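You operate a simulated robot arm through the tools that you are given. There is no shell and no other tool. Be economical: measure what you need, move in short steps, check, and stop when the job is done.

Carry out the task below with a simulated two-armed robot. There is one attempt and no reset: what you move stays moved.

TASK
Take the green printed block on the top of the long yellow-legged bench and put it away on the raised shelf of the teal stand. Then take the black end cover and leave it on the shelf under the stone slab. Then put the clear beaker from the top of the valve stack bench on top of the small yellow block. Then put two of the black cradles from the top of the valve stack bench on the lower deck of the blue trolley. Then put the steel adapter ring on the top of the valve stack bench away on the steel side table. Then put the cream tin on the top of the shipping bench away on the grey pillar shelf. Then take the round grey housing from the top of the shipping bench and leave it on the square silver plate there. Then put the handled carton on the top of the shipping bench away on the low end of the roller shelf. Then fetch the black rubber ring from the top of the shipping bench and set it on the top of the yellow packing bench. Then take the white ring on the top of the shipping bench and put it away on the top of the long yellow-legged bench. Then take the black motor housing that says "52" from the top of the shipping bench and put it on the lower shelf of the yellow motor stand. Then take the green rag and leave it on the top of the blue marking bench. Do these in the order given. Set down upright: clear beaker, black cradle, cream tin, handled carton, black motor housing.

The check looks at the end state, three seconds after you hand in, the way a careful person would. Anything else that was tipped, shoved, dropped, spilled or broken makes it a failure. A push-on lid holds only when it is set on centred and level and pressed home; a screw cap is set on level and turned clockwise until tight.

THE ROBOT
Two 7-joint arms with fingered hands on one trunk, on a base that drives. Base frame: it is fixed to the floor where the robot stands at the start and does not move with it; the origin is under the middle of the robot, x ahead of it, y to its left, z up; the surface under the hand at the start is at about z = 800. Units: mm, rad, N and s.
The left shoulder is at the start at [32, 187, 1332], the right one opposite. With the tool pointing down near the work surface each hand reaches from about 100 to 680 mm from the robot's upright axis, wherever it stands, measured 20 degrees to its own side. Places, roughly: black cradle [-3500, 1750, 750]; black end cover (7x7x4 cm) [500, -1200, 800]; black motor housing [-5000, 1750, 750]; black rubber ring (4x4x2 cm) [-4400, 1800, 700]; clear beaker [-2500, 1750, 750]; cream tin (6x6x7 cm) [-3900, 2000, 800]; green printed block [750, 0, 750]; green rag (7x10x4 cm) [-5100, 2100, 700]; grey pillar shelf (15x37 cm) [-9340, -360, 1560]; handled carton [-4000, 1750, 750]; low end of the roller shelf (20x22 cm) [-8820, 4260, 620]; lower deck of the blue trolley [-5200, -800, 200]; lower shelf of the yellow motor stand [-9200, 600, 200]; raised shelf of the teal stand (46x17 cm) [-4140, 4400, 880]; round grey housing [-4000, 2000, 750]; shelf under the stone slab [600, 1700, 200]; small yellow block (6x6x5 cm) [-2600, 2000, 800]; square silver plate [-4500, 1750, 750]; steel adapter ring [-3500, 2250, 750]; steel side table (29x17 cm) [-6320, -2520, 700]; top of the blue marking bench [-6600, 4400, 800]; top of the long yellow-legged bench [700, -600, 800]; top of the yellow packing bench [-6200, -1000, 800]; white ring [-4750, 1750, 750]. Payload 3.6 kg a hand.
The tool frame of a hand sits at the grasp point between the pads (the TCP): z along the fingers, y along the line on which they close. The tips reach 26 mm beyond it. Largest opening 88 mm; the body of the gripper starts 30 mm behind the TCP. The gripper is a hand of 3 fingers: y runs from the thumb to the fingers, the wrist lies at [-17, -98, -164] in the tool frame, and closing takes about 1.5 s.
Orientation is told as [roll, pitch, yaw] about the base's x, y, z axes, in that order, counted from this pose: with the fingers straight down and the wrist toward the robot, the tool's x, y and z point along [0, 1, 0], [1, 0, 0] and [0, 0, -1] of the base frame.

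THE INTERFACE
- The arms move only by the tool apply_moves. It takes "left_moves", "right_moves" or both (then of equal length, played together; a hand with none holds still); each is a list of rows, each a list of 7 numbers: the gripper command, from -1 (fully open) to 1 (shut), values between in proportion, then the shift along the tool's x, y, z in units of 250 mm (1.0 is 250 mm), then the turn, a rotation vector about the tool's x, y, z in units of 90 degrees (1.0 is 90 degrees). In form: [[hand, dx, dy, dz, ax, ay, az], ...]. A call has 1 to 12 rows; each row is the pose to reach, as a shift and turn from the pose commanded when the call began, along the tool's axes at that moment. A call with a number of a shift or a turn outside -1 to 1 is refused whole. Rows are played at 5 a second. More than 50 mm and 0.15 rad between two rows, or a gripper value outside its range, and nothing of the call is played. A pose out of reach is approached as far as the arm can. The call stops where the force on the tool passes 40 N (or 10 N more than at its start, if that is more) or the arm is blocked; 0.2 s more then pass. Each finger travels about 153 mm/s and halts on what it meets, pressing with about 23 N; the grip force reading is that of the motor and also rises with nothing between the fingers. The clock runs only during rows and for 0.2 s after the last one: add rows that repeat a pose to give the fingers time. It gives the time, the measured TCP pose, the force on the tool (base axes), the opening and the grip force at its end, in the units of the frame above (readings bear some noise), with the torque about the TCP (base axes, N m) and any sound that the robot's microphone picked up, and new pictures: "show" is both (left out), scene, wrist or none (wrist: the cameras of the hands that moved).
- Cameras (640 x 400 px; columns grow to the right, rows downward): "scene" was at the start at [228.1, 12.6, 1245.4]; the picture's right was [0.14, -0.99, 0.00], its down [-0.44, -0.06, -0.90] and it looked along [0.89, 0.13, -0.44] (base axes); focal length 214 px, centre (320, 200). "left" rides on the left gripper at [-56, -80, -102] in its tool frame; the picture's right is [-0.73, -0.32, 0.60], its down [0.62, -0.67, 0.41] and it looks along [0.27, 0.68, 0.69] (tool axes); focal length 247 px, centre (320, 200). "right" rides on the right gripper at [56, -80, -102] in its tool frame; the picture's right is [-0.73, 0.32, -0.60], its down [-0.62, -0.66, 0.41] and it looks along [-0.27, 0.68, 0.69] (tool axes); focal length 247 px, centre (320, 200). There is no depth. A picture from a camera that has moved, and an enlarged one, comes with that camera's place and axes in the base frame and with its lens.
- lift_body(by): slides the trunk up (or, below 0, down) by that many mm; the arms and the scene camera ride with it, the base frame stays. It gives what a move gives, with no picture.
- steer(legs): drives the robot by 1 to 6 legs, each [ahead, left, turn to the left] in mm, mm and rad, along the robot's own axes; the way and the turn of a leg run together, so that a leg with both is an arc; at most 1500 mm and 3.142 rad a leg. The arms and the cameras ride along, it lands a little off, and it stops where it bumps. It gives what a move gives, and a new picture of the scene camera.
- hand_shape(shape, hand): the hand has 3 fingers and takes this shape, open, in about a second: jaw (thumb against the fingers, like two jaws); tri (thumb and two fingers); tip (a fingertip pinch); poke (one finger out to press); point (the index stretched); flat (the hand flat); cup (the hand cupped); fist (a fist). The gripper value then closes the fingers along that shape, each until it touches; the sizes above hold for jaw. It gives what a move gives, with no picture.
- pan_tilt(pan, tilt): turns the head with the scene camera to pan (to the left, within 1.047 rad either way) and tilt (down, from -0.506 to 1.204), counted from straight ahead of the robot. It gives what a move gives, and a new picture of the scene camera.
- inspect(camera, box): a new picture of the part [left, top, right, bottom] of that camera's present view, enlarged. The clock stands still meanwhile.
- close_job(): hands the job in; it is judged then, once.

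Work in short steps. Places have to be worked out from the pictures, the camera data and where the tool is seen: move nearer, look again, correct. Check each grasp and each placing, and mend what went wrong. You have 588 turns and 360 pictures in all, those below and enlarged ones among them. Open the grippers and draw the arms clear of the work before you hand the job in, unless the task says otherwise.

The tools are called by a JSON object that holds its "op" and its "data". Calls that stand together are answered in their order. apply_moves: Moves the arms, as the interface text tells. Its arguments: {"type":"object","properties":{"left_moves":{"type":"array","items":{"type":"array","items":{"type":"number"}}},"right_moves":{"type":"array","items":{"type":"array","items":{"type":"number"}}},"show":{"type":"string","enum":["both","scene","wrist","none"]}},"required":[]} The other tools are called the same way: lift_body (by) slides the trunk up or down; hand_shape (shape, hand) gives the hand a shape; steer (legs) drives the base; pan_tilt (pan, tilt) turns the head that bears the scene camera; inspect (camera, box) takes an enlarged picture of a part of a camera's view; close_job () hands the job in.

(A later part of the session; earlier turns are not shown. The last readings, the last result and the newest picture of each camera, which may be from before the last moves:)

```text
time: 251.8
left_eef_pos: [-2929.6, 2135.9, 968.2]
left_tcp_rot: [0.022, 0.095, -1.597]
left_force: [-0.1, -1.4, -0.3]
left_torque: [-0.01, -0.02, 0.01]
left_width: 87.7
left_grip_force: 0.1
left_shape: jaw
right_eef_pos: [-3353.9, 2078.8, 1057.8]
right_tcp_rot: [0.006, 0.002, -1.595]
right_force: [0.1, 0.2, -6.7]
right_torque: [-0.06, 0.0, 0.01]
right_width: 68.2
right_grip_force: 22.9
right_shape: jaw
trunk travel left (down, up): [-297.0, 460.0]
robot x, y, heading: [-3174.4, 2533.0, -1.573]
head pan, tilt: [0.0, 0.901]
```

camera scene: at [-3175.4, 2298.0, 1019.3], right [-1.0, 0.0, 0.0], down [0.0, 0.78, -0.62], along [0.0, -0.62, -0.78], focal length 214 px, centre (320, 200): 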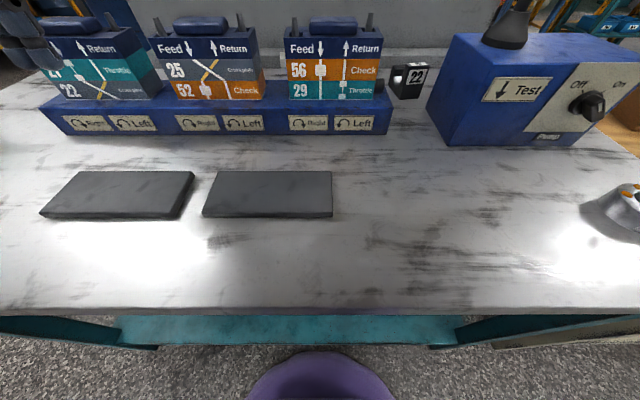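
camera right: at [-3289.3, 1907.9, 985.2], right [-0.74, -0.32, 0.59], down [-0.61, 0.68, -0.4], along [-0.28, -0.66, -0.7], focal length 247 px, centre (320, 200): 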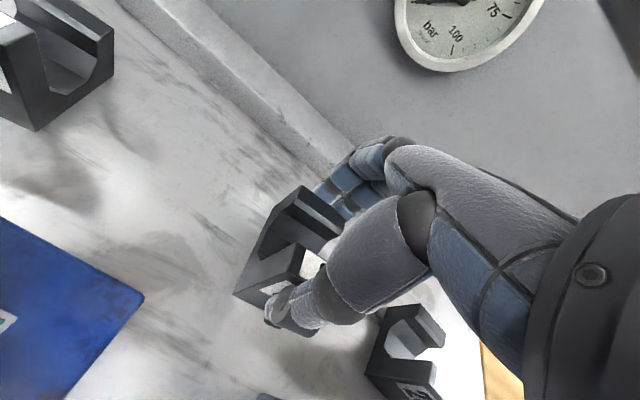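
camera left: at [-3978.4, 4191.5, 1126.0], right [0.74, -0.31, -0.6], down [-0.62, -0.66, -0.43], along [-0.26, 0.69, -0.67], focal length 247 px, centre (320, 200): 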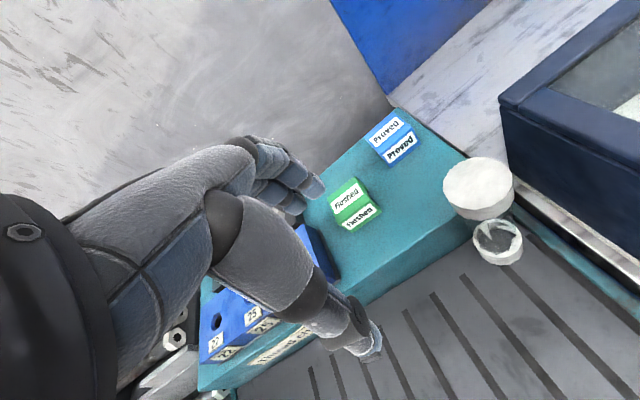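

Strafe right 170 mm so the left shoulder lines up with cradle 29, then raise and level the left hand.

{"op": "steer", "data": {"legs": [[0, -170, 0]]}}

{"op": "apply_moves", "data": {"left_moves": [[-1, -0.06, 0, -0.1, -0.03, 0, -0.01], [-1, -0.12, 0, -0.2, -0.06, 0, -0.017], [-1, -0.18, 0, -0.34, -0.06, 0, -0.017], [-1, -0.18, 0, -0.34, -0.06, 0, -0.017]], "show": "none"}}

```text
time: 253.3
left_eef_pos: [-3100.6, 2136.5, 968.8]
left_tcp_rot: [0.024, 0.094, -1.599]
left_force: [-0.3, -0.3, 0.1]
left_torque: [0.03, -0.02, 0.01]
left_width: 87.8
left_grip_force: 0.1
left_shape: jaw
right_eef_pos: [-3525.4, 2078.8, 1058.3]
right_tcp_rot: [0.007, 0.0, -1.595]
right_force: [-0.1, 0.0, -6.1]
right_torque: [-0.03, 0.03, -0.04]
right_width: 68.0
right_grip_force: 22.8
right_shape: jaw
trunk travel left (down, up): [-297.0, 460.0]
robot x, y, heading: [-3346.2, 2529.6, -1.574]
head pan, tilt: [0.0, 0.901]
camera scene: at [-3346.9, 2297.5, 1019.0], right [-1.0, 0.0, 0.0], down [0.0, 0.78, -0.62], along [0.0, -0.62, -0.78], focal length 214 px, centre (320, 200)
```

scene: 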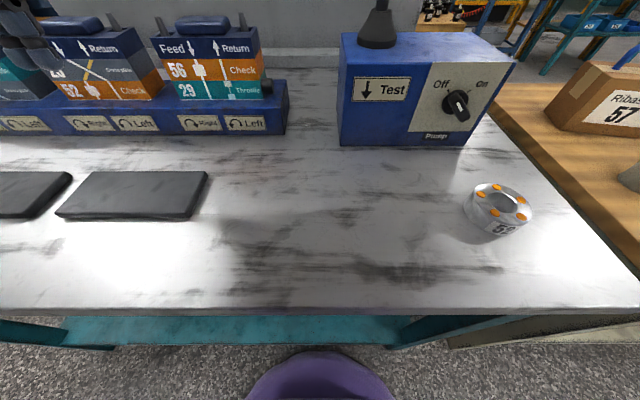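

```text
time: 254.3
left_eef_pos: [-3145.0, 2128.5, 1051.1]
left_tcp_rot: [0.022, 0.002, -1.571]
left_force: [0.0, 0.2, 0.1]
left_torque: [0.01, -0.02, 0.02]
left_width: 87.8
left_grip_force: 0.0
left_shape: jaw
left hand out of reach, approached as far as the arm can: row 1, 2
right_eef_pos: [-3523.5, 2077.2, 1058.0]
right_tcp_rot: [0.004, 0.001, -1.595]
right_force: [0.7, -0.2, -6.4]
right_torque: [0.01, 0.02, -0.03]
right_width: 68.2
right_grip_force: 22.9
right_shape: jaw
trunk travel left (down, up): [-297.0, 460.0]
robot x, y, heading: [-3347.2, 2530.0, -1.573]
head pan, tilt: [0.0, 0.901]
```

Move the left hand forward over the stack at z≈1050 and look.

{"op": "apply_moves", "data": {"left_moves": [[-1, -0.01, 0.16, 0, 0, -0.007, 0], [-1, -0.02, 0.33, 0, 0, -0.014, 0], [-1, -0.03, 0.5, 0, 0, -0.014, 0], [-1, -0.04, 0.66, 0, 0, -0.014, 0], [-1, -0.05, 0.82, 0, 0, -0.014, 0], [-1, -0.05, 0.98, 0, 0, -0.014, 0], [-1, -0.05, 0.98, 0, 0, -0.014, 0]], "show": "wrist"}}

```text
time: 255.9
left_eef_pos: [-3160.0, 1883.6, 1052.1]
left_tcp_rot: [0.002, 0.001, -1.573]
left_force: [-0.2, 0.1, 0.7]
left_torque: [0.01, 0.01, -0.01]
left_width: 87.8
left_grip_force: 0.0
left_shape: jaw
right_eef_pos: [-3523.8, 2078.0, 1057.4]
right_tcp_rot: [0.007, -0.001, -1.596]
right_force: [0.5, 0.1, -7.0]
right_torque: [0.0, -0.01, -0.01]
right_width: 68.0
right_grip_force: 23.5
right_shape: jaw
trunk travel left (down, up): [-297.0, 460.0]
robot x, y, heading: [-3341.3, 2529.4, -1.576]
head pan, tilt: [0.0, 0.901]
camera left: at [-3216.8, 1963.8, 1153.8], right [-0.73, 0.32, -0.6], down [0.63, 0.66, -0.41], along [0.27, -0.68, -0.69], focal length 247 px, centre (320, 200)
```

left: 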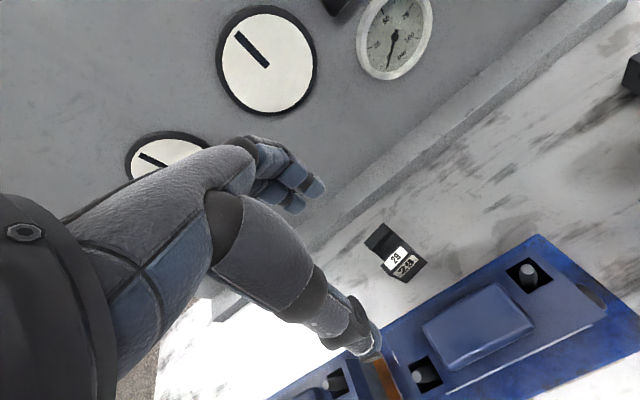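

29 is at about (−3158, 1813). Lower the trunk 50 mm for reach.

{"op": "lift_body", "data": {"by": -50}}

```text
time: 256.8
left_eef_pos: [-3160.4, 1884.8, 1003.1]
left_tcp_rot: [0.002, -0.001, -1.575]
left_force: [0.2, 0.5, 0.3]
left_torque: [0.01, 0.02, -0.01]
left_width: 87.6
left_grip_force: 0.0
left_shape: jaw
right_eef_pos: [-3522.5, 2078.8, 1009.4]
right_tcp_rot: [0.006, -0.003, -1.596]
right_force: [-0.6, 1.3, -5.3]
right_torque: [-0.03, 0.04, 0.02]
right_width: 67.9
right_grip_force: 23.0
right_shape: jaw
trunk travel left (down, up): [-247.0, 510.0]
robot x, y, heading: [-3341.3, 2535.3, -1.576]
head pan, tilt: [0.0, 0.901]
```

Forward 70 mm over the cradle, then down to z≈925 and check.

{"op": "apply_moves", "data": {"left_moves": [[-1, 0.004, 0.15, 0, 0, 0, 0], [-1, 0.008, 0.288, 0, 0, 0, 0], [-1, 0.008, 0.288, 0.1, 0, 0, 0], [-1, 0.008, 0.288, 0.2, 0, 0, 0], [-1, 0.008, 0.288, 0.31, 0, 0, 0], [-1, 0.008, 0.288, 0.31, 0, 0, 0]], "show": "wrist"}}

```text
time: 258.2
left_eef_pos: [-3157.6, 1811.9, 925.4]
left_tcp_rot: [0.001, 0.0, -1.575]
left_force: [-0.5, -0.2, -0.4]
left_torque: [-0.01, 0.02, 0.03]
left_width: 88.2
left_grip_force: 0.0
left_shape: jaw
right_eef_pos: [-3522.9, 2077.9, 1008.1]
right_tcp_rot: [0.004, 0.001, -1.595]
right_force: [0.6, 0.0, -5.5]
right_torque: [-0.03, 0.0, 0.02]
right_width: 67.8
right_grip_force: 23.3
right_shape: jaw
trunk travel left (down, up): [-247.0, 510.0]
robot x, y, heading: [-3345.2, 2534.3, -1.574]
head pan, tilt: [0.0, 0.901]
camera left: at [-3213.5, 1892.5, 1026.4], right [-0.73, 0.32, -0.6], down [0.63, 0.66, -0.41], along [0.27, -0.68, -0.69], focal length 247 px, centre (320, 200)
```

left: 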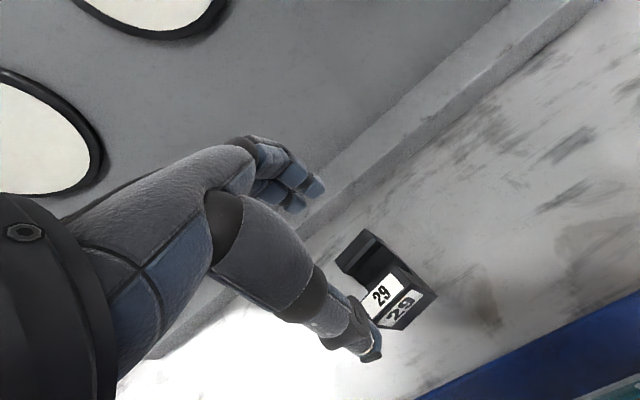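

Aligned with the cradle. Descend to z≈857 and close.

{"op": "apply_moves", "data": {"left_moves": [[-1, 0, 0, 0.1, 0, 0, 0], [-1, 0, 0, 0.2, 0, 0, 0], [-1, 0, 0, 0.28, 0, 0, 0], [-1, 0, 0, 0.28, 0, 0, 0], [0.3, 0, 0, 0.28, 0, 0, 0], [1, 0, 0, 0.28, 0, 0, 0], [1, 0, 0, 0.28, 0, 0, 0], [1, 0, 0, 0.28, 0, 0, 0], [1, 0, 0, 0.28, 0, 0, 0], [1, 0, 0, 0.28, 0, 0, 0]], "show": "wrist"}}

```text
time: 260.4
left_eef_pos: [-3156.6, 1812.3, 853.9]
left_tcp_rot: [0.002, 0.0, -1.575]
left_force: [-0.1, 1.8, 0.1]
left_torque: [-0.09, 0.07, 0.05]
left_width: 66.2
left_grip_force: 22.7
left_shape: jaw
right_eef_pos: [-3522.4, 2079.0, 1008.0]
right_tcp_rot: [0.006, 0.0, -1.595]
right_force: [-0.2, -0.2, -6.5]
right_torque: [-0.01, 0.01, 0.04]
right_width: 67.7
right_grip_force: 23.3
right_shape: jaw
trunk travel left (down, up): [-247.0, 510.0]
robot x, y, heading: [-3342.1, 2530.5, -1.573]
head pan, tilt: [0.0, 0.901]
camera left: at [-3214.0, 1892.5, 955.1], right [-0.73, 0.32, -0.6], down [0.63, 0.66, -0.41], along [0.27, -0.68, -0.69], focal length 247 px, centre (320, 200)
```

left: 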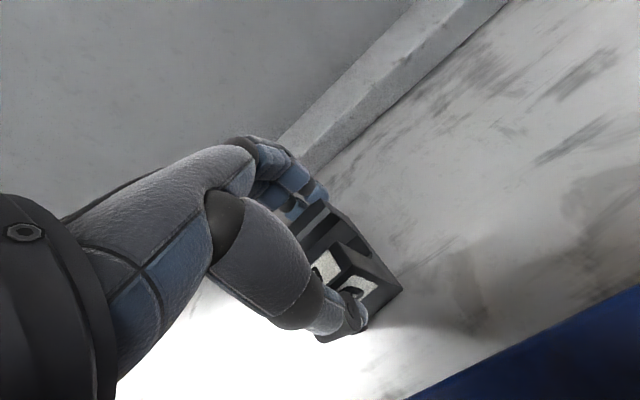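

Gripped. Raise straight up 190 mm, then draw back over the stack.

{"op": "apply_moves", "data": {"left_moves": [[1, 0, 0, -0.12, 0, 0, 0], [1, 0, 0, -0.3, 0, 0, 0], [1, 0, 0, -0.48, 0, 0, 0], [1, 0, 0, -0.66, 0, 0, 0], [1, 0, 0, -0.8, 0, 0, 0], [1, 0, -0.16, -0.8, 0, 0, 0], [1, 0, -0.34, -0.8, 0, 0, 0], [1, 0, -0.52, -0.8, 0, 0, 0], [1, 0, -0.7, -0.8, 0, 0, 0], [1, 0, -0.88, -0.8, 0, 0, 0], [1, 0, -1.0, -0.8, 0, 0, 0]], "show": "wrist"}}

```text
time: 262.8
left_eef_pos: [-3157.9, 2062.6, 1050.8]
left_tcp_rot: [0.001, 0.001, -1.574]
left_force: [0.3, 0.6, -6.6]
left_torque: [-0.07, 0.03, 0.0]
left_width: 66.3
left_grip_force: 22.8
left_shape: jaw
right_eef_pos: [-3523.7, 2078.0, 1008.0]
right_tcp_rot: [0.006, 0.0, -1.597]
right_force: [0.2, 0.4, -6.4]
right_torque: [0.0, 0.01, 0.02]
right_width: 68.1
right_grip_force: 23.3
right_shape: jaw
trunk travel left (down, up): [-247.0, 510.0]
robot x, y, heading: [-3345.0, 2532.6, -1.573]
head pan, tilt: [0.0, 0.901]
camera left: at [-3214.7, 2142.8, 1152.4], right [-0.73, 0.32, -0.6], down [0.63, 0.66, -0.41], along [0.27, -0.67, -0.69], focal length 247 px, centre (320, 200)
```

left: 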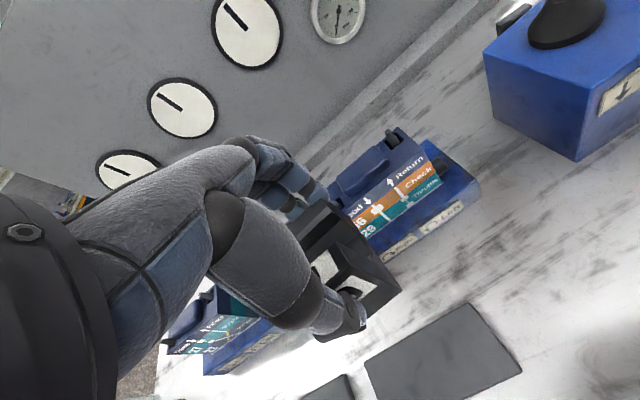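

Both cradles are held. Back off and drive round the east end to the south side.

{"op": "steer", "data": {"legs": [[-450, 0, 0], [0, 0, 1.573], [1400, 0, 0], [0, 0, -1.571], [1500, 0, 0], [650, 0, 0]]}}

{"op": "steer", "data": {"legs": [[0, 0, -1.571], [1500, 0, 0], [600, 0, 0]]}}

{"op": "pan_tilt", "data": {"pan": 0.2, "tilt": 0.4}}

```text
time: 290.1
left_eef_pos: [-1881.1, 290.5, 1050.6]
left_tcp_rot: [0.002, 0.001, -1.616]
left_force: [0.0, 0.3, -4.6]
left_torque: [-0.01, 0.0, -0.01]
left_width: 65.6
left_grip_force: 23.5
left_shape: jaw
right_eef_pos: [-2246.2, 320.8, 1007.8]
right_tcp_rot: [0.006, 0.001, -1.638]
right_force: [-0.5, -0.7, -7.2]
right_torque: [-0.03, 0.02, -0.02]
right_width: 67.3
right_grip_force: 23.5
right_shape: jaw
trunk travel left (down, up): [-247.0, 510.0]
robot x, y, heading: [-2046.4, 770.9, -1.619]
head pan, tilt: [0.0, 0.901]
camera scene: at [-2059.2, 525.2, 964.2], right [-1.0, 0.05, 0.0], down [0.04, 0.78, -0.62], along [-0.03, -0.62, -0.78], focal length 214 px, centre (320, 200)
```

scene: 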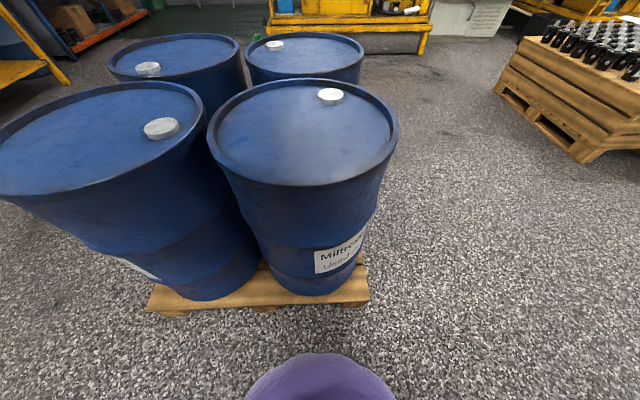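

```text
time: 304.3
left_eef_pos: [-4608.9, 763.7, 1051.3]
left_tcp_rot: [0.002, 0.002, 3.071]
left_force: [0.1, 0.8, -5.9]
left_torque: [0.02, 0.0, -0.02]
left_width: 65.4
left_grip_force: 23.2
left_shape: jaw
right_eef_pos: [-4567.2, 1127.4, 1006.5]
right_tcp_rot: [0.006, 0.002, 3.049]
right_force: [0.1, -0.7, -5.7]
right_torque: [-0.02, 0.02, -0.01]
right_width: 66.9
right_grip_force: 22.9
right_shape: jaw
trunk travel left (down, up): [-247.0, 510.0]
robot x, y, heading: [-4128.7, 922.5, 3.073]
head pan, tilt: [0.0, 0.901]
camera scene: at [-4368.8, 935.3, 964.2], right [0.07, 1.0, 0.0], down [0.78, -0.06, -0.62], along [-0.62, 0.04, -0.78], focal length 214 px, centre (320, 200)
```

scene: 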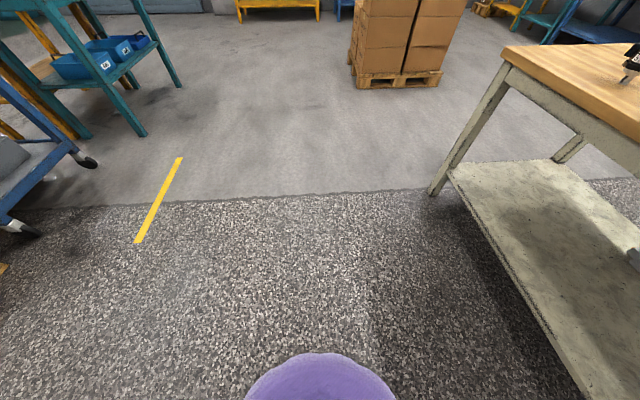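

```text
time: 305.2
left_eef_pos: [-4608.4, 764.8, 1051.7]
left_tcp_rot: [0.001, 0.002, 3.071]
left_force: [-1.2, 0.0, -6.5]
left_torque: [0.06, 0.01, -0.01]
left_width: 65.9
left_grip_force: 23.2
left_shape: jaw
right_eef_pos: [-4567.4, 1127.3, 1006.6]
right_tcp_rot: [0.005, -0.001, 3.048]
right_force: [-0.5, 0.3, -6.1]
right_torque: [0.04, 0.07, -0.02]
right_width: 66.9
right_grip_force: 22.6
right_shape: jaw
trunk travel left (down, up): [-247.0, 510.0]
robot x, y, heading: [-4125.9, 917.7, 3.071]
head pan, tilt: [0.201, 0.4]
camera scene: at [-4385.0, 918.0, 1007.2], right [-0.13, 0.99, 0.0], down [0.39, 0.05, -0.92], along [-0.91, -0.12, -0.39], focal length 214 px, centre (320, 200)
```

scene: 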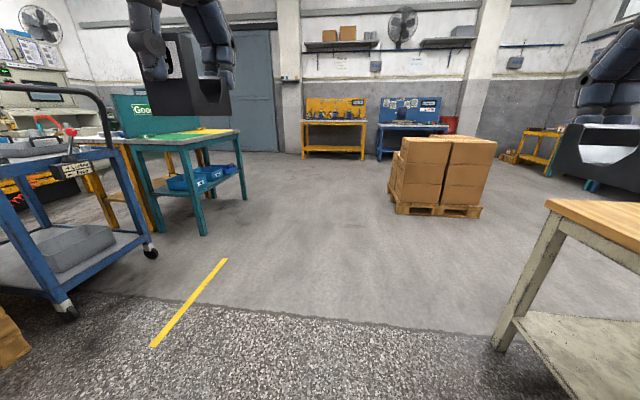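

The trolley's long north side is at y≈−550, x −5030…−5550. Drive to (−5290, 300) facing it.

{"op": "steer", "data": {"legs": [[1165, 0, 0], [0, 0, 1.641], [650, 0, 0]]}}

{"op": "pan_tilt", "data": {"pan": 0, "tilt": 0.5}}

```text
time: 318.3
left_eef_pos: [-5101.5, -119.4, 1049.9]
left_tcp_rot: [0.002, 0.0, -1.567]
left_force: [-0.2, -0.4, -6.3]
left_torque: [-0.03, 0.04, 0.03]
left_width: 65.0
left_grip_force: 22.9
left_shape: jaw
right_eef_pos: [-5466.3, -105.9, 1006.5]
right_tcp_rot: [0.004, 0.0, -1.588]
right_force: [-0.1, 0.2, -6.4]
right_torque: [-0.02, 0.03, 0.01]
right_width: 66.7
right_grip_force: 22.7
right_shape: jaw
trunk travel left (down, up): [-247.0, 510.0]
robot x, y, heading: [-5293.3, 351.0, -1.567]
head pan, tilt: [0.201, 0.4]
camera scene: at [-5272.2, 90.5, 1007.2], right [-0.98, -0.2, 0.0], down [-0.08, 0.38, -0.92], along [0.19, -0.9, -0.39], focal length 214 px, centre (320, 200)
```

scene: 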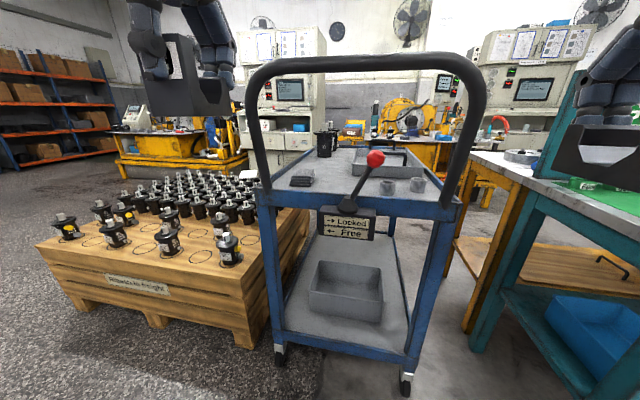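

```text
time: 319.0
left_eef_pos: [-5102.0, -118.7, 1051.2]
left_tcp_rot: [0.001, 0.002, -1.567]
left_force: [1.3, -0.2, -6.6]
left_torque: [0.02, 0.05, -0.01]
left_width: 65.2
left_grip_force: 23.1
left_shape: jaw
right_eef_pos: [-5466.5, -104.8, 1006.2]
right_tcp_rot: [0.003, 0.002, -1.589]
right_force: [-0.4, -0.6, -6.7]
right_torque: [-0.03, 0.02, -0.02]
right_width: 66.6
right_grip_force: 22.7
right_shape: jaw
trunk travel left (down, up): [-247.0, 510.0]
robot x, y, heading: [-5289.6, 348.6, -1.566]
head pan, tilt: [0.0, 0.499]
camera scene: at [-5290.6, 90.6, 998.2], right [-1.0, 0.0, 0.0], down [0.0, 0.48, -0.88], along [0.0, -0.88, -0.48], focal length 214 px, centre (320, 200)
```

scene: 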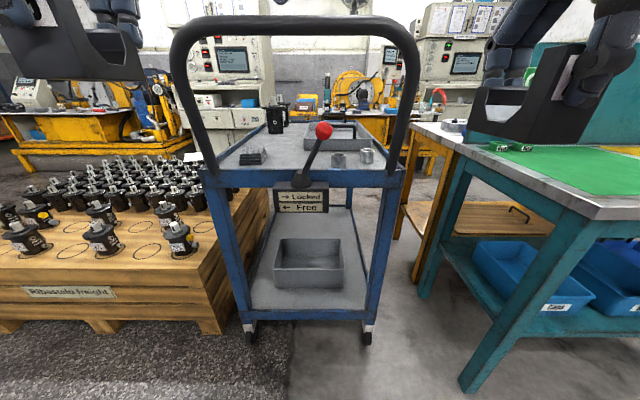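

The trolley is end-on: lower deck near edge y≈−446, free strip in front of the grey tray. I lower the trunk here, in free space.

{"op": "lift_body", "data": {"by": -240}}

```text
time: 321.5
left_eef_pos: [-5101.6, -145.2, 781.7]
left_tcp_rot: [0.001, 0.097, -1.569]
left_force: [-0.5, 0.2, -6.5]
left_torque: [-0.03, 0.02, 0.02]
left_width: 65.1
left_grip_force: 22.8
left_shape: jaw
right_eef_pos: [-5466.0, -148.3, 703.3]
right_tcp_rot: [-0.001, 0.193, -1.588]
right_force: [0.6, 0.4, -6.5]
right_torque: [-0.08, 0.02, -0.02]
right_width: 66.6
right_grip_force: 22.7
right_shape: jaw
trunk travel left (down, up): [-7.0, 750.0]
robot x, y, heading: [-5291.4, 349.1, -1.567]
head pan, tilt: [0.0, 0.499]
```

Level both hands and bring them down in free space.

{"op": "apply_moves", "data": {"left_moves": [[1, -0.027, 0.022, 0.158, -0.01, 0, 0], [1, -0.053, 0.043, 0.317, -0.02, 0, 0], [1, -0.08, 0.065, 0.475, -0.03, 0, 0], [1, -0.107, 0.087, 0.633, -0.04, 0, 0], [1, -0.133, 0.108, 0.79, -0.05, 0, 0], [1, -0.16, 0.13, 0.95, -0.062, 0, 0], [1, -0.16, 0.13, 0.95, -0.062, 0, 0]], "right_moves": [[1, 0.018, 0.032, 0.13, -0.02, 0, 0], [1, 0.036, 0.063, 0.26, -0.04, 0, 0], [1, 0.054, 0.095, 0.39, -0.06, 0, 0], [1, 0.072, 0.127, 0.52, -0.08, 0, 0], [1, 0.09, 0.158, 0.65, -0.1, 0, 0], [1, 0.108, 0.19, 0.776, -0.123, 0, 0], [1, 0.108, 0.19, 0.776, -0.123, 0, 0]], "show": "none"}}

```text
time: 323.1
left_eef_pos: [-5140.5, -152.9, 540.3]
left_tcp_rot: [0.002, 0.001, -1.568]
left_force: [0.1, 1.3, -6.3]
left_torque: [0.01, 0.02, 0.01]
left_width: 65.1
left_grip_force: 22.8
left_shape: jaw
left hand out of reach, approached as far as the arm can: row 1, 2, 3, 4
right_eef_pos: [-5439.1, -159.5, 503.6]
right_tcp_rot: [0.001, 0.001, -1.588]
right_force: [0.0, -0.2, -6.0]
right_torque: [-0.01, 0.02, 0.02]
right_width: 66.4
right_grip_force: 23.2
right_shape: jaw
trunk travel left (down, up): [-7.0, 750.0]
robot x, y, heading: [-5295.1, 348.9, -1.564]
head pan, tilt: [0.0, 0.499]
```

{"op": "apply_moves", "data": {"left_moves": [[1, 0, 0.005, 0.17, 0, 0, 0], [1, 0, 0.01, 0.35, 0, 0, 0], [1, 0, 0.015, 0.53, 0, 0, 0], [1, 0, 0.02, 0.7, 0, 0, 0], [1, 0, 0.03, 0.86, 0, 0, 0], [1, 0, 0.03, 0.86, 0, 0, 0]], "right_moves": [[1, 0, 0, 0.15, 0, 0, 0], [1, 0, 0, 0.3, 0, 0, 0], [1, 0, 0, 0.45, 0, 0, 0], [1, 0, 0, 0.6, 0, 0, 0], [1, 0, 0, 0.71, 0, 0, 0], [1, 0, 0, 0.71, 0, 0, 0]], "show": "both"}}

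```text
time: 324.5
left_eef_pos: [-5141.6, -160.9, 328.2]
left_tcp_rot: [0.001, 0.0, -1.567]
left_force: [0.5, -0.1, -6.2]
left_torque: [-0.02, 0.03, 0.01]
left_width: 65.2
left_grip_force: 22.5
left_shape: jaw
right_eef_pos: [-5439.8, -158.2, 327.0]
right_tcp_rot: [-0.001, 0.002, -1.589]
right_force: [0.9, 0.1, -6.6]
right_torque: [-0.01, 0.03, 0.0]
right_width: 66.7
right_grip_force: 23.5
right_shape: jaw
trunk travel left (down, up): [-7.0, 750.0]
robot x, y, heading: [-5288.3, 349.6, -1.571]
head pan, tilt: [0.0, 0.499]
camera scene: at [-5290.5, 41.2, 737.2], right [-1.0, 0.0, 0.0], down [0.0, 0.48, -0.88], along [0.0, -0.88, -0.48], focal length 214 px, centre (320, 200)
camera right: at [-5383.3, -80.1, 428.9], right [-0.74, -0.31, 0.6], down [-0.61, 0.68, -0.41], along [-0.28, -0.67, -0.69], focal length 247 px, centre (320, 200)
camera left: at [-5199.1, -81.1, 429.3], right [-0.73, 0.32, -0.6], down [0.62, 0.67, -0.41], along [0.27, -0.67, -0.69], focal length 247 px, centre (320, 200)
```

scene: 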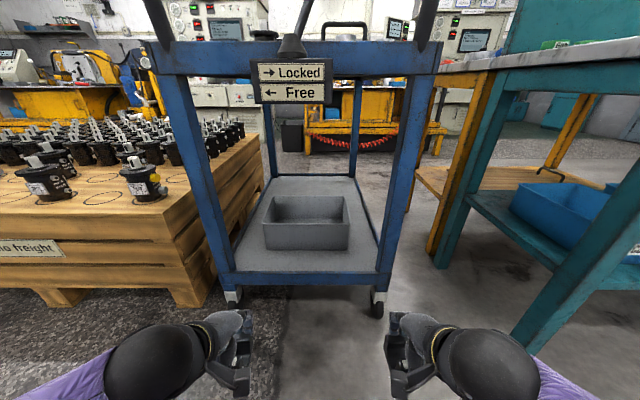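
right: 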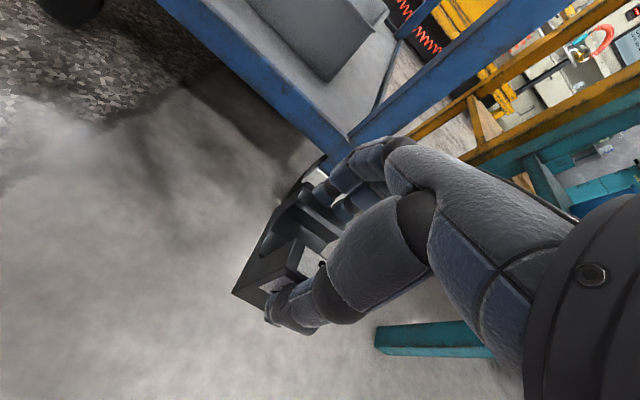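
left: 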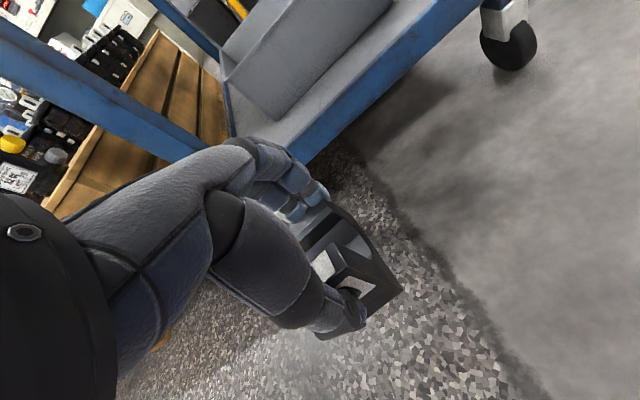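

Deck at z≈205, near edge y≈−452, tray front y≈−566. Drive 38 mm left and 333 mm ahead to bring both cradles over the strip.

{"op": "steer", "data": {"legs": [[0, 38, 0], [333, 0, 0]]}}

{"op": "inspect", "data": {"camera": "left", "box": [0, 0, 640, 400]}}

{"op": "inspect", "data": {"camera": "right", "box": [0, 0, 640, 400]}}

```text
time: 327.1
left_eef_pos: [-5102.1, -482.5, 328.1]
left_tcp_rot: [0.001, 0.001, -1.568]
left_force: [-0.5, -0.1, -5.6]
left_torque: [-0.03, -0.02, -0.02]
left_width: 64.8
left_grip_force: 22.9
left_shape: jaw
right_eef_pos: [-5400.8, -481.4, 326.7]
right_tcp_rot: [0.0, 0.002, -1.591]
right_force: [-0.6, -0.2, -6.2]
right_torque: [-0.01, 0.02, 0.0]
right_width: 66.5
right_grip_force: 23.1
right_shape: jaw
trunk travel left (down, up): [-7.0, 750.0]
robot x, y, heading: [-5251.0, 25.3, -1.572]
head pan, tilt: [0.0, 0.499]
camera scene: at [-5251.5, -281.4, 737.2], right [-1.0, 0.0, 0.0], down [0.0, 0.48, -0.88], along [0.0, -0.88, -0.48], focal length 214 px, centre (320, 200)
```

scene: 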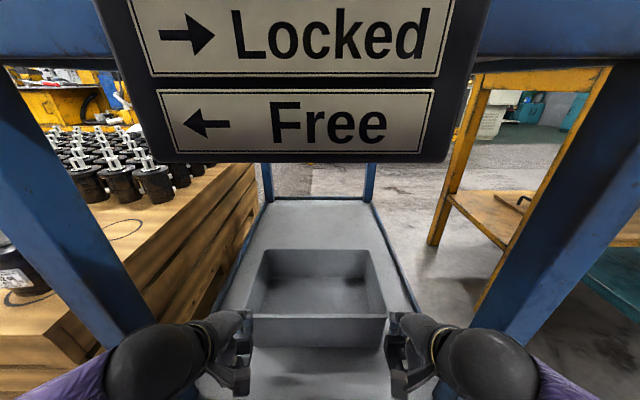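

```text
1.00 times, centred on (320, 200) of left (not enlarged: the box is as wide or as high as the picture)
camera zoom: at [-5160.2, -403.7, 429.7], right [-0.73, 0.32, -0.6], down [0.62, 0.67, -0.41], along [0.27, -0.67, -0.69], focal length 247 px, centre (320, 200)
```

zoom: 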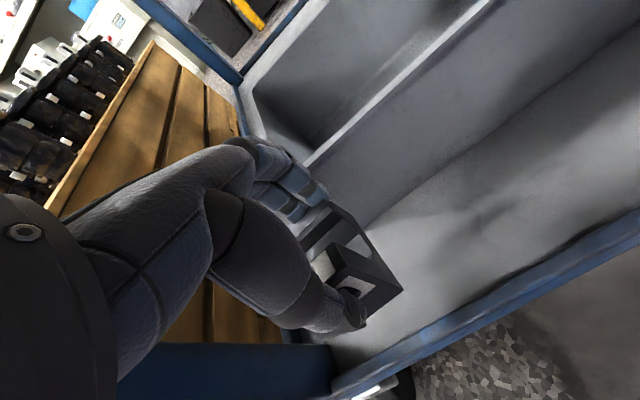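

```text
1.00 times, centred on (320, 200) of right (not enlarged: the box is as wide or as high as the picture)
camera zoom: at [-5344.1, -402.6, 429.3], right [-0.74, -0.31, 0.6], down [-0.61, 0.68, -0.41], along [-0.28, -0.67, -0.69], focal length 247 px, centre (320, 200)
```

zoom: 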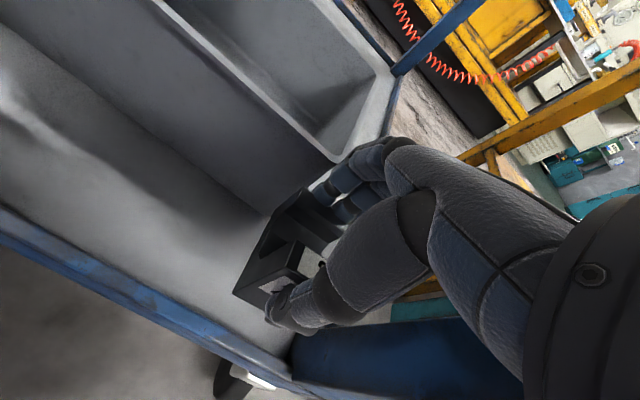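

Both are over the strip (deck y −433…−554). Shift 10 mm forward and lower to just above contact.

{"op": "apply_moves", "data": {"left_moves": [[1, 0, 0.02, 0.06, 0, 0, 0], [1, 0, 0.04, 0.12, 0, 0, 0], [1, 0, 0.04, 0.18, 0, 0, 0], [1, 0, 0.04, 0.22, 0, 0, 0], [1, 0, 0.04, 0.24, 0, 0, 0], [1, 0, 0.04, 0.25, 0, 0, 0]], "right_moves": [[1, 0, 0.02, 0.06, 0, 0, 0], [1, 0, 0.04, 0.12, 0, 0, 0], [1, 0, 0.04, 0.18, 0, 0, 0], [1, 0, 0.04, 0.22, 0, 0, 0], [1, 0, 0.04, 0.24, 0, 0, 0], [1, 0, 0.04, 0.25, 0, 0, 0]], "show": "none"}}

```text
time: 328.5
left_eef_pos: [-5102.2, -492.7, 267.0]
left_tcp_rot: [0.004, 0.002, -1.565]
left_force: [0.1, 0.2, -7.5]
left_torque: [-0.01, 0.03, -0.03]
left_width: 65.0
left_grip_force: 23.7
left_shape: jaw
right_eef_pos: [-5400.8, -489.7, 263.8]
right_tcp_rot: [0.0, 0.001, -1.59]
right_force: [-0.2, -0.5, -6.5]
right_torque: [-0.03, 0.04, -0.03]
right_width: 66.8
right_grip_force: 22.9
right_shape: jaw
trunk travel left (down, up): [-7.0, 750.0]
robot x, y, heading: [-5252.3, 26.4, -1.57]
head pan, tilt: [0.0, 0.499]
```

No contact yet. Creep down further.

{"op": "apply_moves", "data": {"left_moves": [[1, 0, 0, 0.008, 0, 0, 0], [1, 0, 0, 0.016, 0, 0, 0], [1, 0, 0, 0.024, 0, 0, 0], [1, 0, 0, 0.032, 0, 0, 0], [1, 0, 0, 0.04, 0, 0, 0]], "right_moves": [[1, 0, 0, 0.008, 0, 0, 0], [1, 0, 0, 0.016, 0, 0, 0], [1, 0, 0, 0.024, 0, 0, 0], [1, 0, 0, 0.03, 0, 0, 0], [1, 0, 0, 0.03, 0, 0, 0]], "show": "none"}}

```text
time: 329.7
left_eef_pos: [-5103.4, -494.2, 257.3]
left_tcp_rot: [0.002, -0.002, -1.567]
left_force: [-2.3, 0.9, -1.4]
left_torque: [-0.13, -0.04, -0.01]
left_width: 64.6
left_grip_force: 22.7
left_shape: jaw
right_eef_pos: [-5401.7, -490.4, 256.8]
right_tcp_rot: [0.001, 0.001, -1.589]
right_force: [0.0, -0.8, -4.1]
right_torque: [-0.12, 0.01, 0.01]
right_width: 66.3
right_grip_force: 23.1
right_shape: jaw
trunk travel left (down, up): [-7.0, 750.0]
robot x, y, heading: [-5253.8, 27.6, -1.57]
head pan, tilt: [0.0, 0.499]
```

Contact is starting. Lower 2 mm more, then open both hands slowly and rise.

{"op": "apply_moves", "data": {"left_moves": [[1, 0, 0, 0.006, 0, 0, 0], [1, 0, 0, 0.008, 0, 0, 0], [0.6, 0, 0, 0.008, 0, 0, 0], [0.2, 0, 0, 0.008, 0, 0, 0], [-0.3, 0, 0, 0.008, 0, 0, 0], [-0.8, 0, 0, 0.008, 0, 0, 0], [-0.8, 0, 0, 0.008, 0, 0, 0], [-0.8, 0, 0, -0.08, 0, 0, 0], [-0.8, 0, 0, -0.2, 0, 0, 0], [-0.8, 0, 0, -0.32, 0, 0, 0]], "right_moves": [[1, 0, 0, 0.008, 0, 0, 0], [1, 0, 0, 0.012, 0, 0, 0], [0.6, 0, 0, 0.012, 0, 0, 0], [0.2, 0, 0, 0.012, 0, 0, 0], [-0.3, 0, 0, 0.012, 0, 0, 0], [-0.8, 0, 0, 0.012, 0, 0, 0], [-0.8, 0, 0, 0.012, 0, 0, 0], [-0.8, 0, 0, -0.08, 0, 0, 0], [-0.8, 0, 0, -0.2, 0, 0, 0], [-0.8, 0, 0, -0.32, 0, 0, 0]], "show": "wrist"}}

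```text
time: 331.9
left_eef_pos: [-5102.8, -492.6, 335.7]
left_tcp_rot: [0.004, 0.0, -1.568]
left_force: [0.3, -0.3, -0.3]
left_torque: [-0.01, 0.02, 0.01]
left_width: 78.7
left_grip_force: 0.1
left_shape: jaw
right_eef_pos: [-5402.0, -490.7, 338.3]
right_tcp_rot: [-0.001, 0.0, -1.587]
right_force: [0.1, -0.1, 0.4]
right_torque: [-0.01, -0.01, 0.0]
right_width: 79.1
right_grip_force: 0.0
right_shape: jaw
trunk travel left (down, up): [-7.0, 750.0]
robot x, y, heading: [-5252.7, 26.6, -1.572]
head pan, tilt: [0.0, 0.499]
camera right: at [-5344.8, -412.1, 440.0], right [-0.74, -0.31, 0.6], down [-0.61, 0.68, -0.41], along [-0.28, -0.67, -0.69], focal length 247 px, centre (320, 200)
camera left: at [-5159.5, -412.7, 437.1], right [-0.73, 0.32, -0.6], down [0.62, 0.67, -0.41], along [0.27, -0.67, -0.69], focal length 247 px, centre (320, 200)
```

right: 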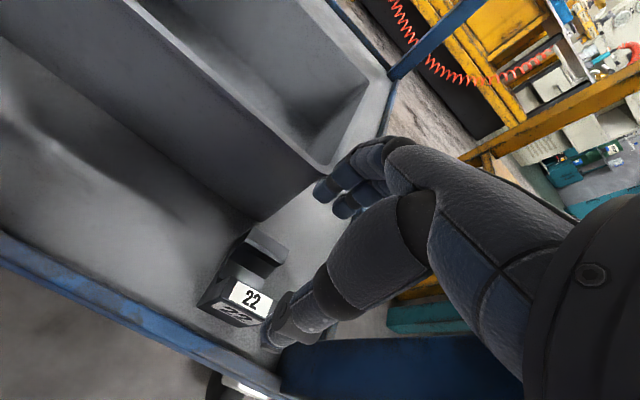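
left: 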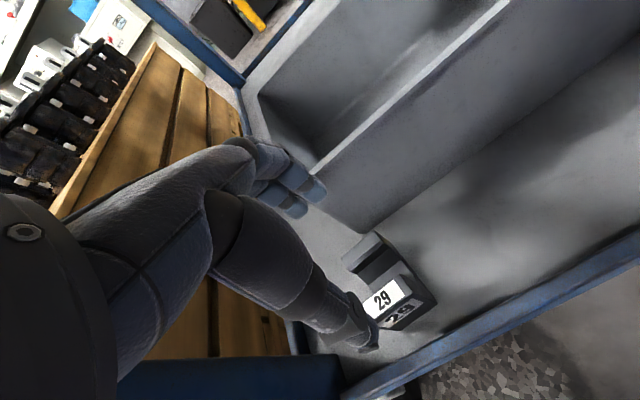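

Both cradles stand upright on the lower deck. Back out and raise the trunk.

{"op": "steer", "data": {"legs": [[-620, 0, 0]]}}

{"op": "lift_body", "data": {"by": 400}}

{"op": "lift_body", "data": {"by": 100}}

{"op": "apply_moves", "data": {"left_moves": [[-1, 0.03, -0.12, -0.12, 0, 0, 0], [-1, 0.06, -0.24, -0.24, 0, 0, 0], [-1, 0.09, -0.36, -0.36, 0, 0, 0], [-1, 0.12, -0.48, -0.48, 0, 0, 0], [-1, 0.15, -0.56, -0.6, 0, 0, 0]], "right_moves": [[-1, -0.03, -0.12, -0.12, 0, 0, 0], [-1, -0.06, -0.24, -0.24, 0, 0, 0], [-1, -0.09, -0.36, -0.36, 0, 0, 0], [-1, -0.12, -0.48, -0.48, 0, 0, 0], [-1, -0.15, -0.56, -0.6, 0, 0, 0]], "show": "none"}}

{"op": "steer", "data": {"legs": [[0, -500, 0], [0, 0, 3.142], [1500, 0, 0], [900, 0, 0], [0, 0, -1.571]]}}

```text
time: 335.4
left_eef_pos: [-5103.7, 118.0, 334.9]
left_tcp_rot: [0.001, 0.0, -1.571]
left_force: [0.4, 0.2, 0.5]
left_torque: [-0.02, 0.0, 0.02]
left_width: 78.8
left_grip_force: 0.1
left_shape: jaw
right_eef_pos: [-5403.8, 119.3, 336.4]
right_tcp_rot: [0.001, -0.001, -1.594]
right_force: [0.4, -0.5, 0.2]
right_torque: [-0.01, -0.01, 0.01]
right_width: 78.9
right_grip_force: 0.0
right_shape: jaw
trunk travel left (down, up): [-7.0, 750.0]
robot x, y, heading: [-5251.8, 637.3, -1.575]
head pan, tilt: [0.0, 0.499]
camera scene: at [-5253.1, 329.9, 737.4], right [-1.0, 0.0, 0.0], down [0.0, 0.48, -0.88], along [0.0, -0.88, -0.48], focal length 214 px, centre (320, 200)
```

scene: 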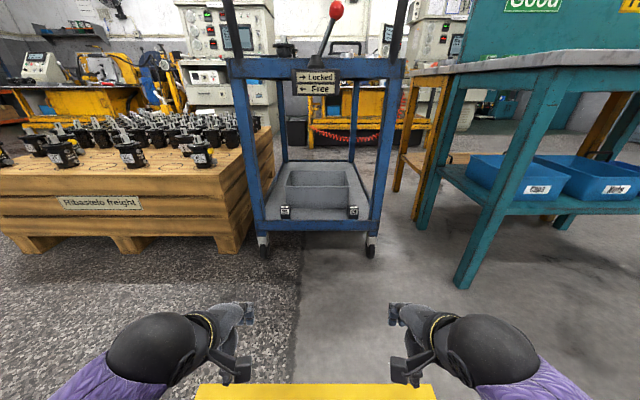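

```text
time: 339.2
left_eef_pos: [-5105.6, 117.3, 735.0]
left_tcp_rot: [0.004, -0.001, -1.572]
left_force: [0.4, -0.7, -0.1]
left_torque: [0.01, 0.0, 0.01]
left_width: 78.9
left_grip_force: 0.0
left_shape: jaw
right_eef_pos: [-5403.7, 119.8, 737.4]
right_tcp_rot: [0.0, 0.0, -1.595]
right_force: [-0.8, 0.5, 1.1]
right_torque: [-0.02, 0.0, -0.03]
right_width: 79.0
right_grip_force: 0.0
right_shape: jaw
trunk travel left (down, up): [-407.0, 350.0]
robot x, y, heading: [-5255.1, 636.0, -1.572]
head pan, tilt: [0.0, 0.499]
```

```text
time: 340.5
left_eef_pos: [-5106.4, 118.1, 836.1]
left_tcp_rot: [0.002, 0.0, -1.571]
left_force: [0.0, -0.6, 0.0]
left_torque: [-0.01, -0.01, 0.02]
left_width: 79.2
left_grip_force: 0.0
left_shape: jaw
right_eef_pos: [-5403.9, 119.8, 837.0]
right_tcp_rot: [0.001, 0.003, -1.595]
right_force: [-0.4, 0.0, 0.9]
right_torque: [-0.03, 0.0, -0.01]
right_width: 78.9
right_grip_force: 0.0
right_shape: jaw
trunk travel left (down, up): [-507.0, 250.0]
robot x, y, heading: [-5252.8, 637.4, -1.57]
head pan, tilt: [0.0, 0.499]
```

```text
time: 341.7
left_eef_pos: [-5066.0, 257.7, 987.3]
left_tcp_rot: [0.004, -0.003, -1.572]
left_force: [0.7, 0.3, -0.8]
left_torque: [-0.02, -0.01, -0.01]
left_width: 87.6
left_grip_force: 0.1
left_shape: jaw
right_eef_pos: [-5450.9, 252.5, 992.9]
right_tcp_rot: [-0.032, -0.021, -1.595]
right_force: [-0.2, 0.3, -0.1]
right_torque: [0.02, 0.0, -0.02]
right_width: 87.8
right_grip_force: 0.1
right_shape: jaw
trunk travel left (down, up): [-507.0, 250.0]
robot x, y, heading: [-5254.7, 636.4, -1.57]
head pan, tilt: [0.0, 0.499]
```

```text
refused: 3.142 is not a number from -3.14159 to 3.14159
```

Both cradles visible standing on the deck. Now drive round the west end to the north side for the adapter ring.

{"op": "steer", "data": {"legs": [[0, -500, 0], [0, 0, 3.14], [1500, 0, 0], [900, 0, 0], [0, 0, -1.571]]}}

```text
time: 367.1
left_eef_pos: [-5296.7, 3230.2, 986.9]
left_tcp_rot: [0.005, 0.0, 0.001]
left_force: [1.0, -0.4, -0.1]
left_torque: [-0.01, -0.02, -0.04]
left_width: 88.1
left_grip_force: 0.1
left_shape: jaw
right_eef_pos: [-5298.7, 2845.1, 984.5]
right_tcp_rot: [-0.032, 0.001, -0.015]
right_force: [0.3, 0.1, 0.6]
right_torque: [0.04, 0.05, 0.0]
right_width: 88.0
right_grip_force: 0.0
right_shape: jaw
trunk travel left (down, up): [-507.0, 250.0]
robot x, y, heading: [-5674.7, 3043.5, -0.002]
head pan, tilt: [0.0, 0.499]
camera scene: at [-5450.7, 3041.0, 1275.8], right [0.0, -1.0, 0.0], down [-0.48, 0.0, -0.88], along [0.88, 0.0, -0.48], focal length 214 px, centre (320, 200)
```

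scene: 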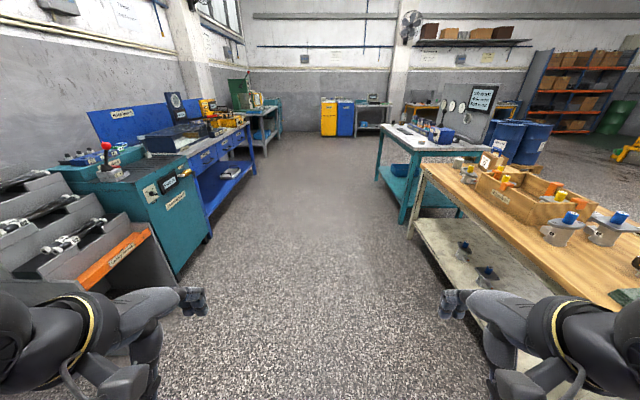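

Ahead to x≈−3380, then face the bench.

{"op": "steer", "data": {"legs": [[1500, 0, 0], [790, 0, 0], [0, 0, -1.569], [400, 0, 0]]}}

{"op": "pan_tilt", "data": {"pan": -0.25, "tilt": 0.8}}

```text
time: 384.2
left_eef_pos: [-3220.4, 2291.3, 986.7]
left_tcp_rot: [0.006, 0.0, -1.571]
left_force: [-0.1, -0.7, -0.4]
left_torque: [-0.01, -0.01, -0.02]
left_width: 87.8
left_grip_force: 0.1
left_shape: jaw
right_eef_pos: [-3605.4, 2292.4, 985.0]
right_tcp_rot: [-0.037, 0.0, -1.585]
right_force: [-0.1, -0.2, -0.2]
right_torque: [0.04, -0.02, 0.02]
right_width: 87.8
right_grip_force: 0.0
right_shape: jaw
trunk travel left (down, up): [-507.0, 250.0]
robot x, y, heading: [-3410.4, 2673.4, -1.569]
head pan, tilt: [0.0, 0.499]
camera scene: at [-3409.1, 2444.0, 1275.6], right [-1.0, 0.0, 0.0], down [0.0, 0.48, -0.88], along [0.0, -0.88, -0.48], focal length 214 px, centre (320, 200)
```

scene: 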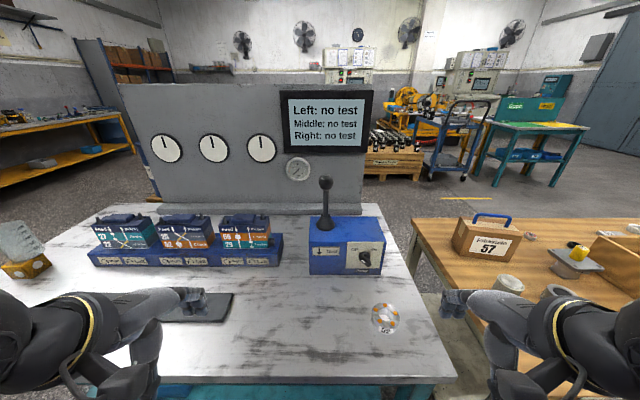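

```text
time: 385.1
left_eef_pos: [-3220.4, 2292.4, 987.4]
left_tcp_rot: [0.006, 0.0, -1.568]
left_force: [1.3, 0.0, -0.1]
left_torque: [0.03, 0.0, -0.04]
left_width: 87.8
left_grip_force: 0.1
left_shape: jaw
right_eef_pos: [-3606.5, 2293.8, 983.9]
right_tcp_rot: [-0.04, -0.001, -1.584]
right_force: [0.0, 0.6, 0.4]
right_torque: [0.03, -0.03, 0.0]
right_width: 87.8
right_grip_force: 0.0
right_shape: jaw
trunk travel left (down, up): [-507.0, 250.0]
robot x, y, heading: [-3407.9, 2674.2, -1.566]
head pan, tilt: [-0.25, 0.799]
camera scene: at [-3429.0, 2457.7, 1249.9], right [-0.97, 0.25, 0.0], down [0.18, 0.69, -0.7], along [-0.17, -0.68, -0.72], focal length 214 px, centre (320, 200)
```

scene: 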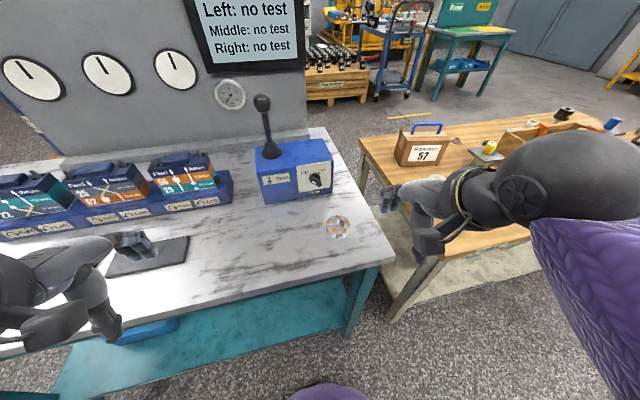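

{"op": "inspect", "data": {"camera": "scene", "box": [300, 195, 380, 255]}}

```text
6.67 times, centred on (340, 225) of scene
camera zoom: at [-3429.0, 2457.7, 1249.9], right [-0.97, 0.25, 0.0], down [0.18, 0.69, -0.7], along [-0.17, -0.68, -0.72], focal length 1430 px, centre (187, 33)
```

zoom: 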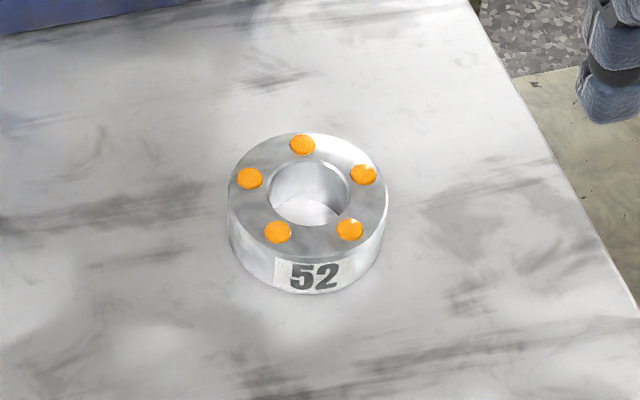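

Ring: centre (−3554, 2145), 60 mm across, ~20 mm high. Bring the right hand above it.

{"op": "apply_moves", "data": {"right_moves": [[-1, 0.052, 0.149, 0.084, 0, 0.006, 0], [-1, 0.104, 0.298, 0.168, 0, 0.012, 0], [-1, 0.156, 0.447, 0.252, 0, 0.02, 0], [-1, 0.208, 0.596, 0.336, 0, 0.025, 0], [-1, 0.208, 0.596, 0.336, 0, 0.025, 0]], "show": "wrist"}}

```text
time: 386.2
left_eef_pos: [-3221.4, 2293.0, 988.2]
left_tcp_rot: [0.004, -0.002, -1.568]
left_force: [0.2, 0.4, 0.5]
left_torque: [0.0, -0.05, 0.03]
left_width: 87.5
left_grip_force: 0.0
left_shape: jaw
right_eef_pos: [-3560.1, 2145.7, 896.8]
right_tcp_rot: [0.005, -0.001, -1.585]
right_force: [1.1, 0.1, 1.1]
right_torque: [0.0, 0.01, -0.01]
right_width: 87.6
right_grip_force: 0.1
right_shape: jaw
trunk travel left (down, up): [-507.0, 250.0]
robot x, y, heading: [-3412.1, 2673.3, -1.566]
head pan, tilt: [-0.25, 0.799]
camera right: at [-3503.4, 2224.0, 999.9], right [-0.74, -0.31, 0.6], down [-0.61, 0.67, -0.42], along [-0.27, -0.67, -0.69], focal length 247 px, centre (320, 200)
```

right: 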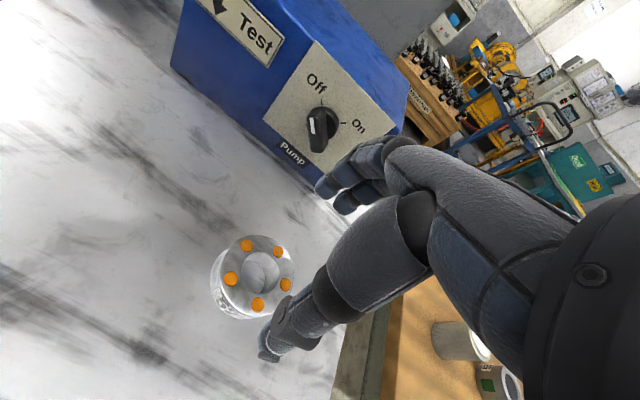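

Ring centre (−3552, 2148). Descend to z≈829 and close.

{"op": "apply_moves", "data": {"right_moves": [[-1, 0.032, -0.008, 0.09, 0, 0, 0], [-1, 0.032, -0.008, 0.18, 0, 0, 0], [-1, 0.032, -0.008, 0.268, 0, 0, 0], [-1, 0.032, -0.008, 0.268, 0, 0, 0], [0.2, 0.032, -0.008, 0.268, 0, 0, 0], [1, 0.032, -0.008, 0.268, 0, 0, 0], [1, 0.032, -0.008, 0.268, 0, 0, 0], [1, 0.032, -0.008, 0.268, 0, 0, 0], [1, 0.032, -0.008, 0.268, 0, 0, 0], [1, 0.032, -0.008, 0.268, 0, 0, 0]], "show": "wrist"}}

```text
time: 388.4
left_eef_pos: [-3220.7, 2290.8, 986.1]
left_tcp_rot: [0.004, 0.0, -1.569]
left_force: [0.1, -0.2, 0.3]
left_torque: [0.03, 0.01, -0.01]
left_width: 87.7
left_grip_force: 0.1
left_shape: jaw
right_eef_pos: [-3552.6, 2146.6, 830.3]
right_tcp_rot: [0.0, 0.001, -1.585]
right_force: [0.0, 0.0, 0.3]
right_torque: [-0.04, 0.03, 0.0]
right_width: 49.9
right_grip_force: 22.7
right_shape: jaw
trunk travel left (down, up): [-507.0, 250.0]
robot x, y, heading: [-3411.7, 2673.4, -1.573]
head pan, tilt: [-0.25, 0.799]
camera right: at [-3495.8, 2224.9, 932.7], right [-0.74, -0.31, 0.6], down [-0.61, 0.67, -0.41], along [-0.28, -0.67, -0.69], focal length 247 px, centre (320, 200)
```

right: 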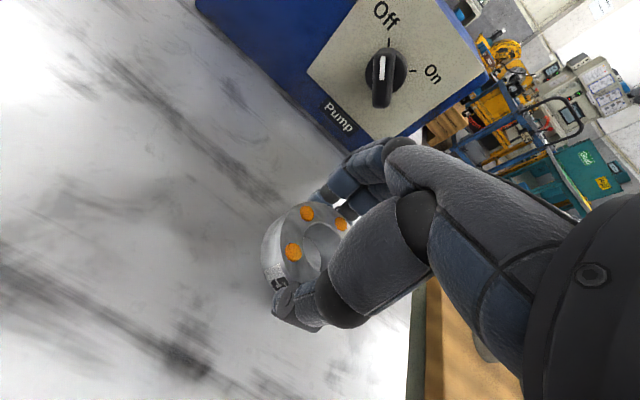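

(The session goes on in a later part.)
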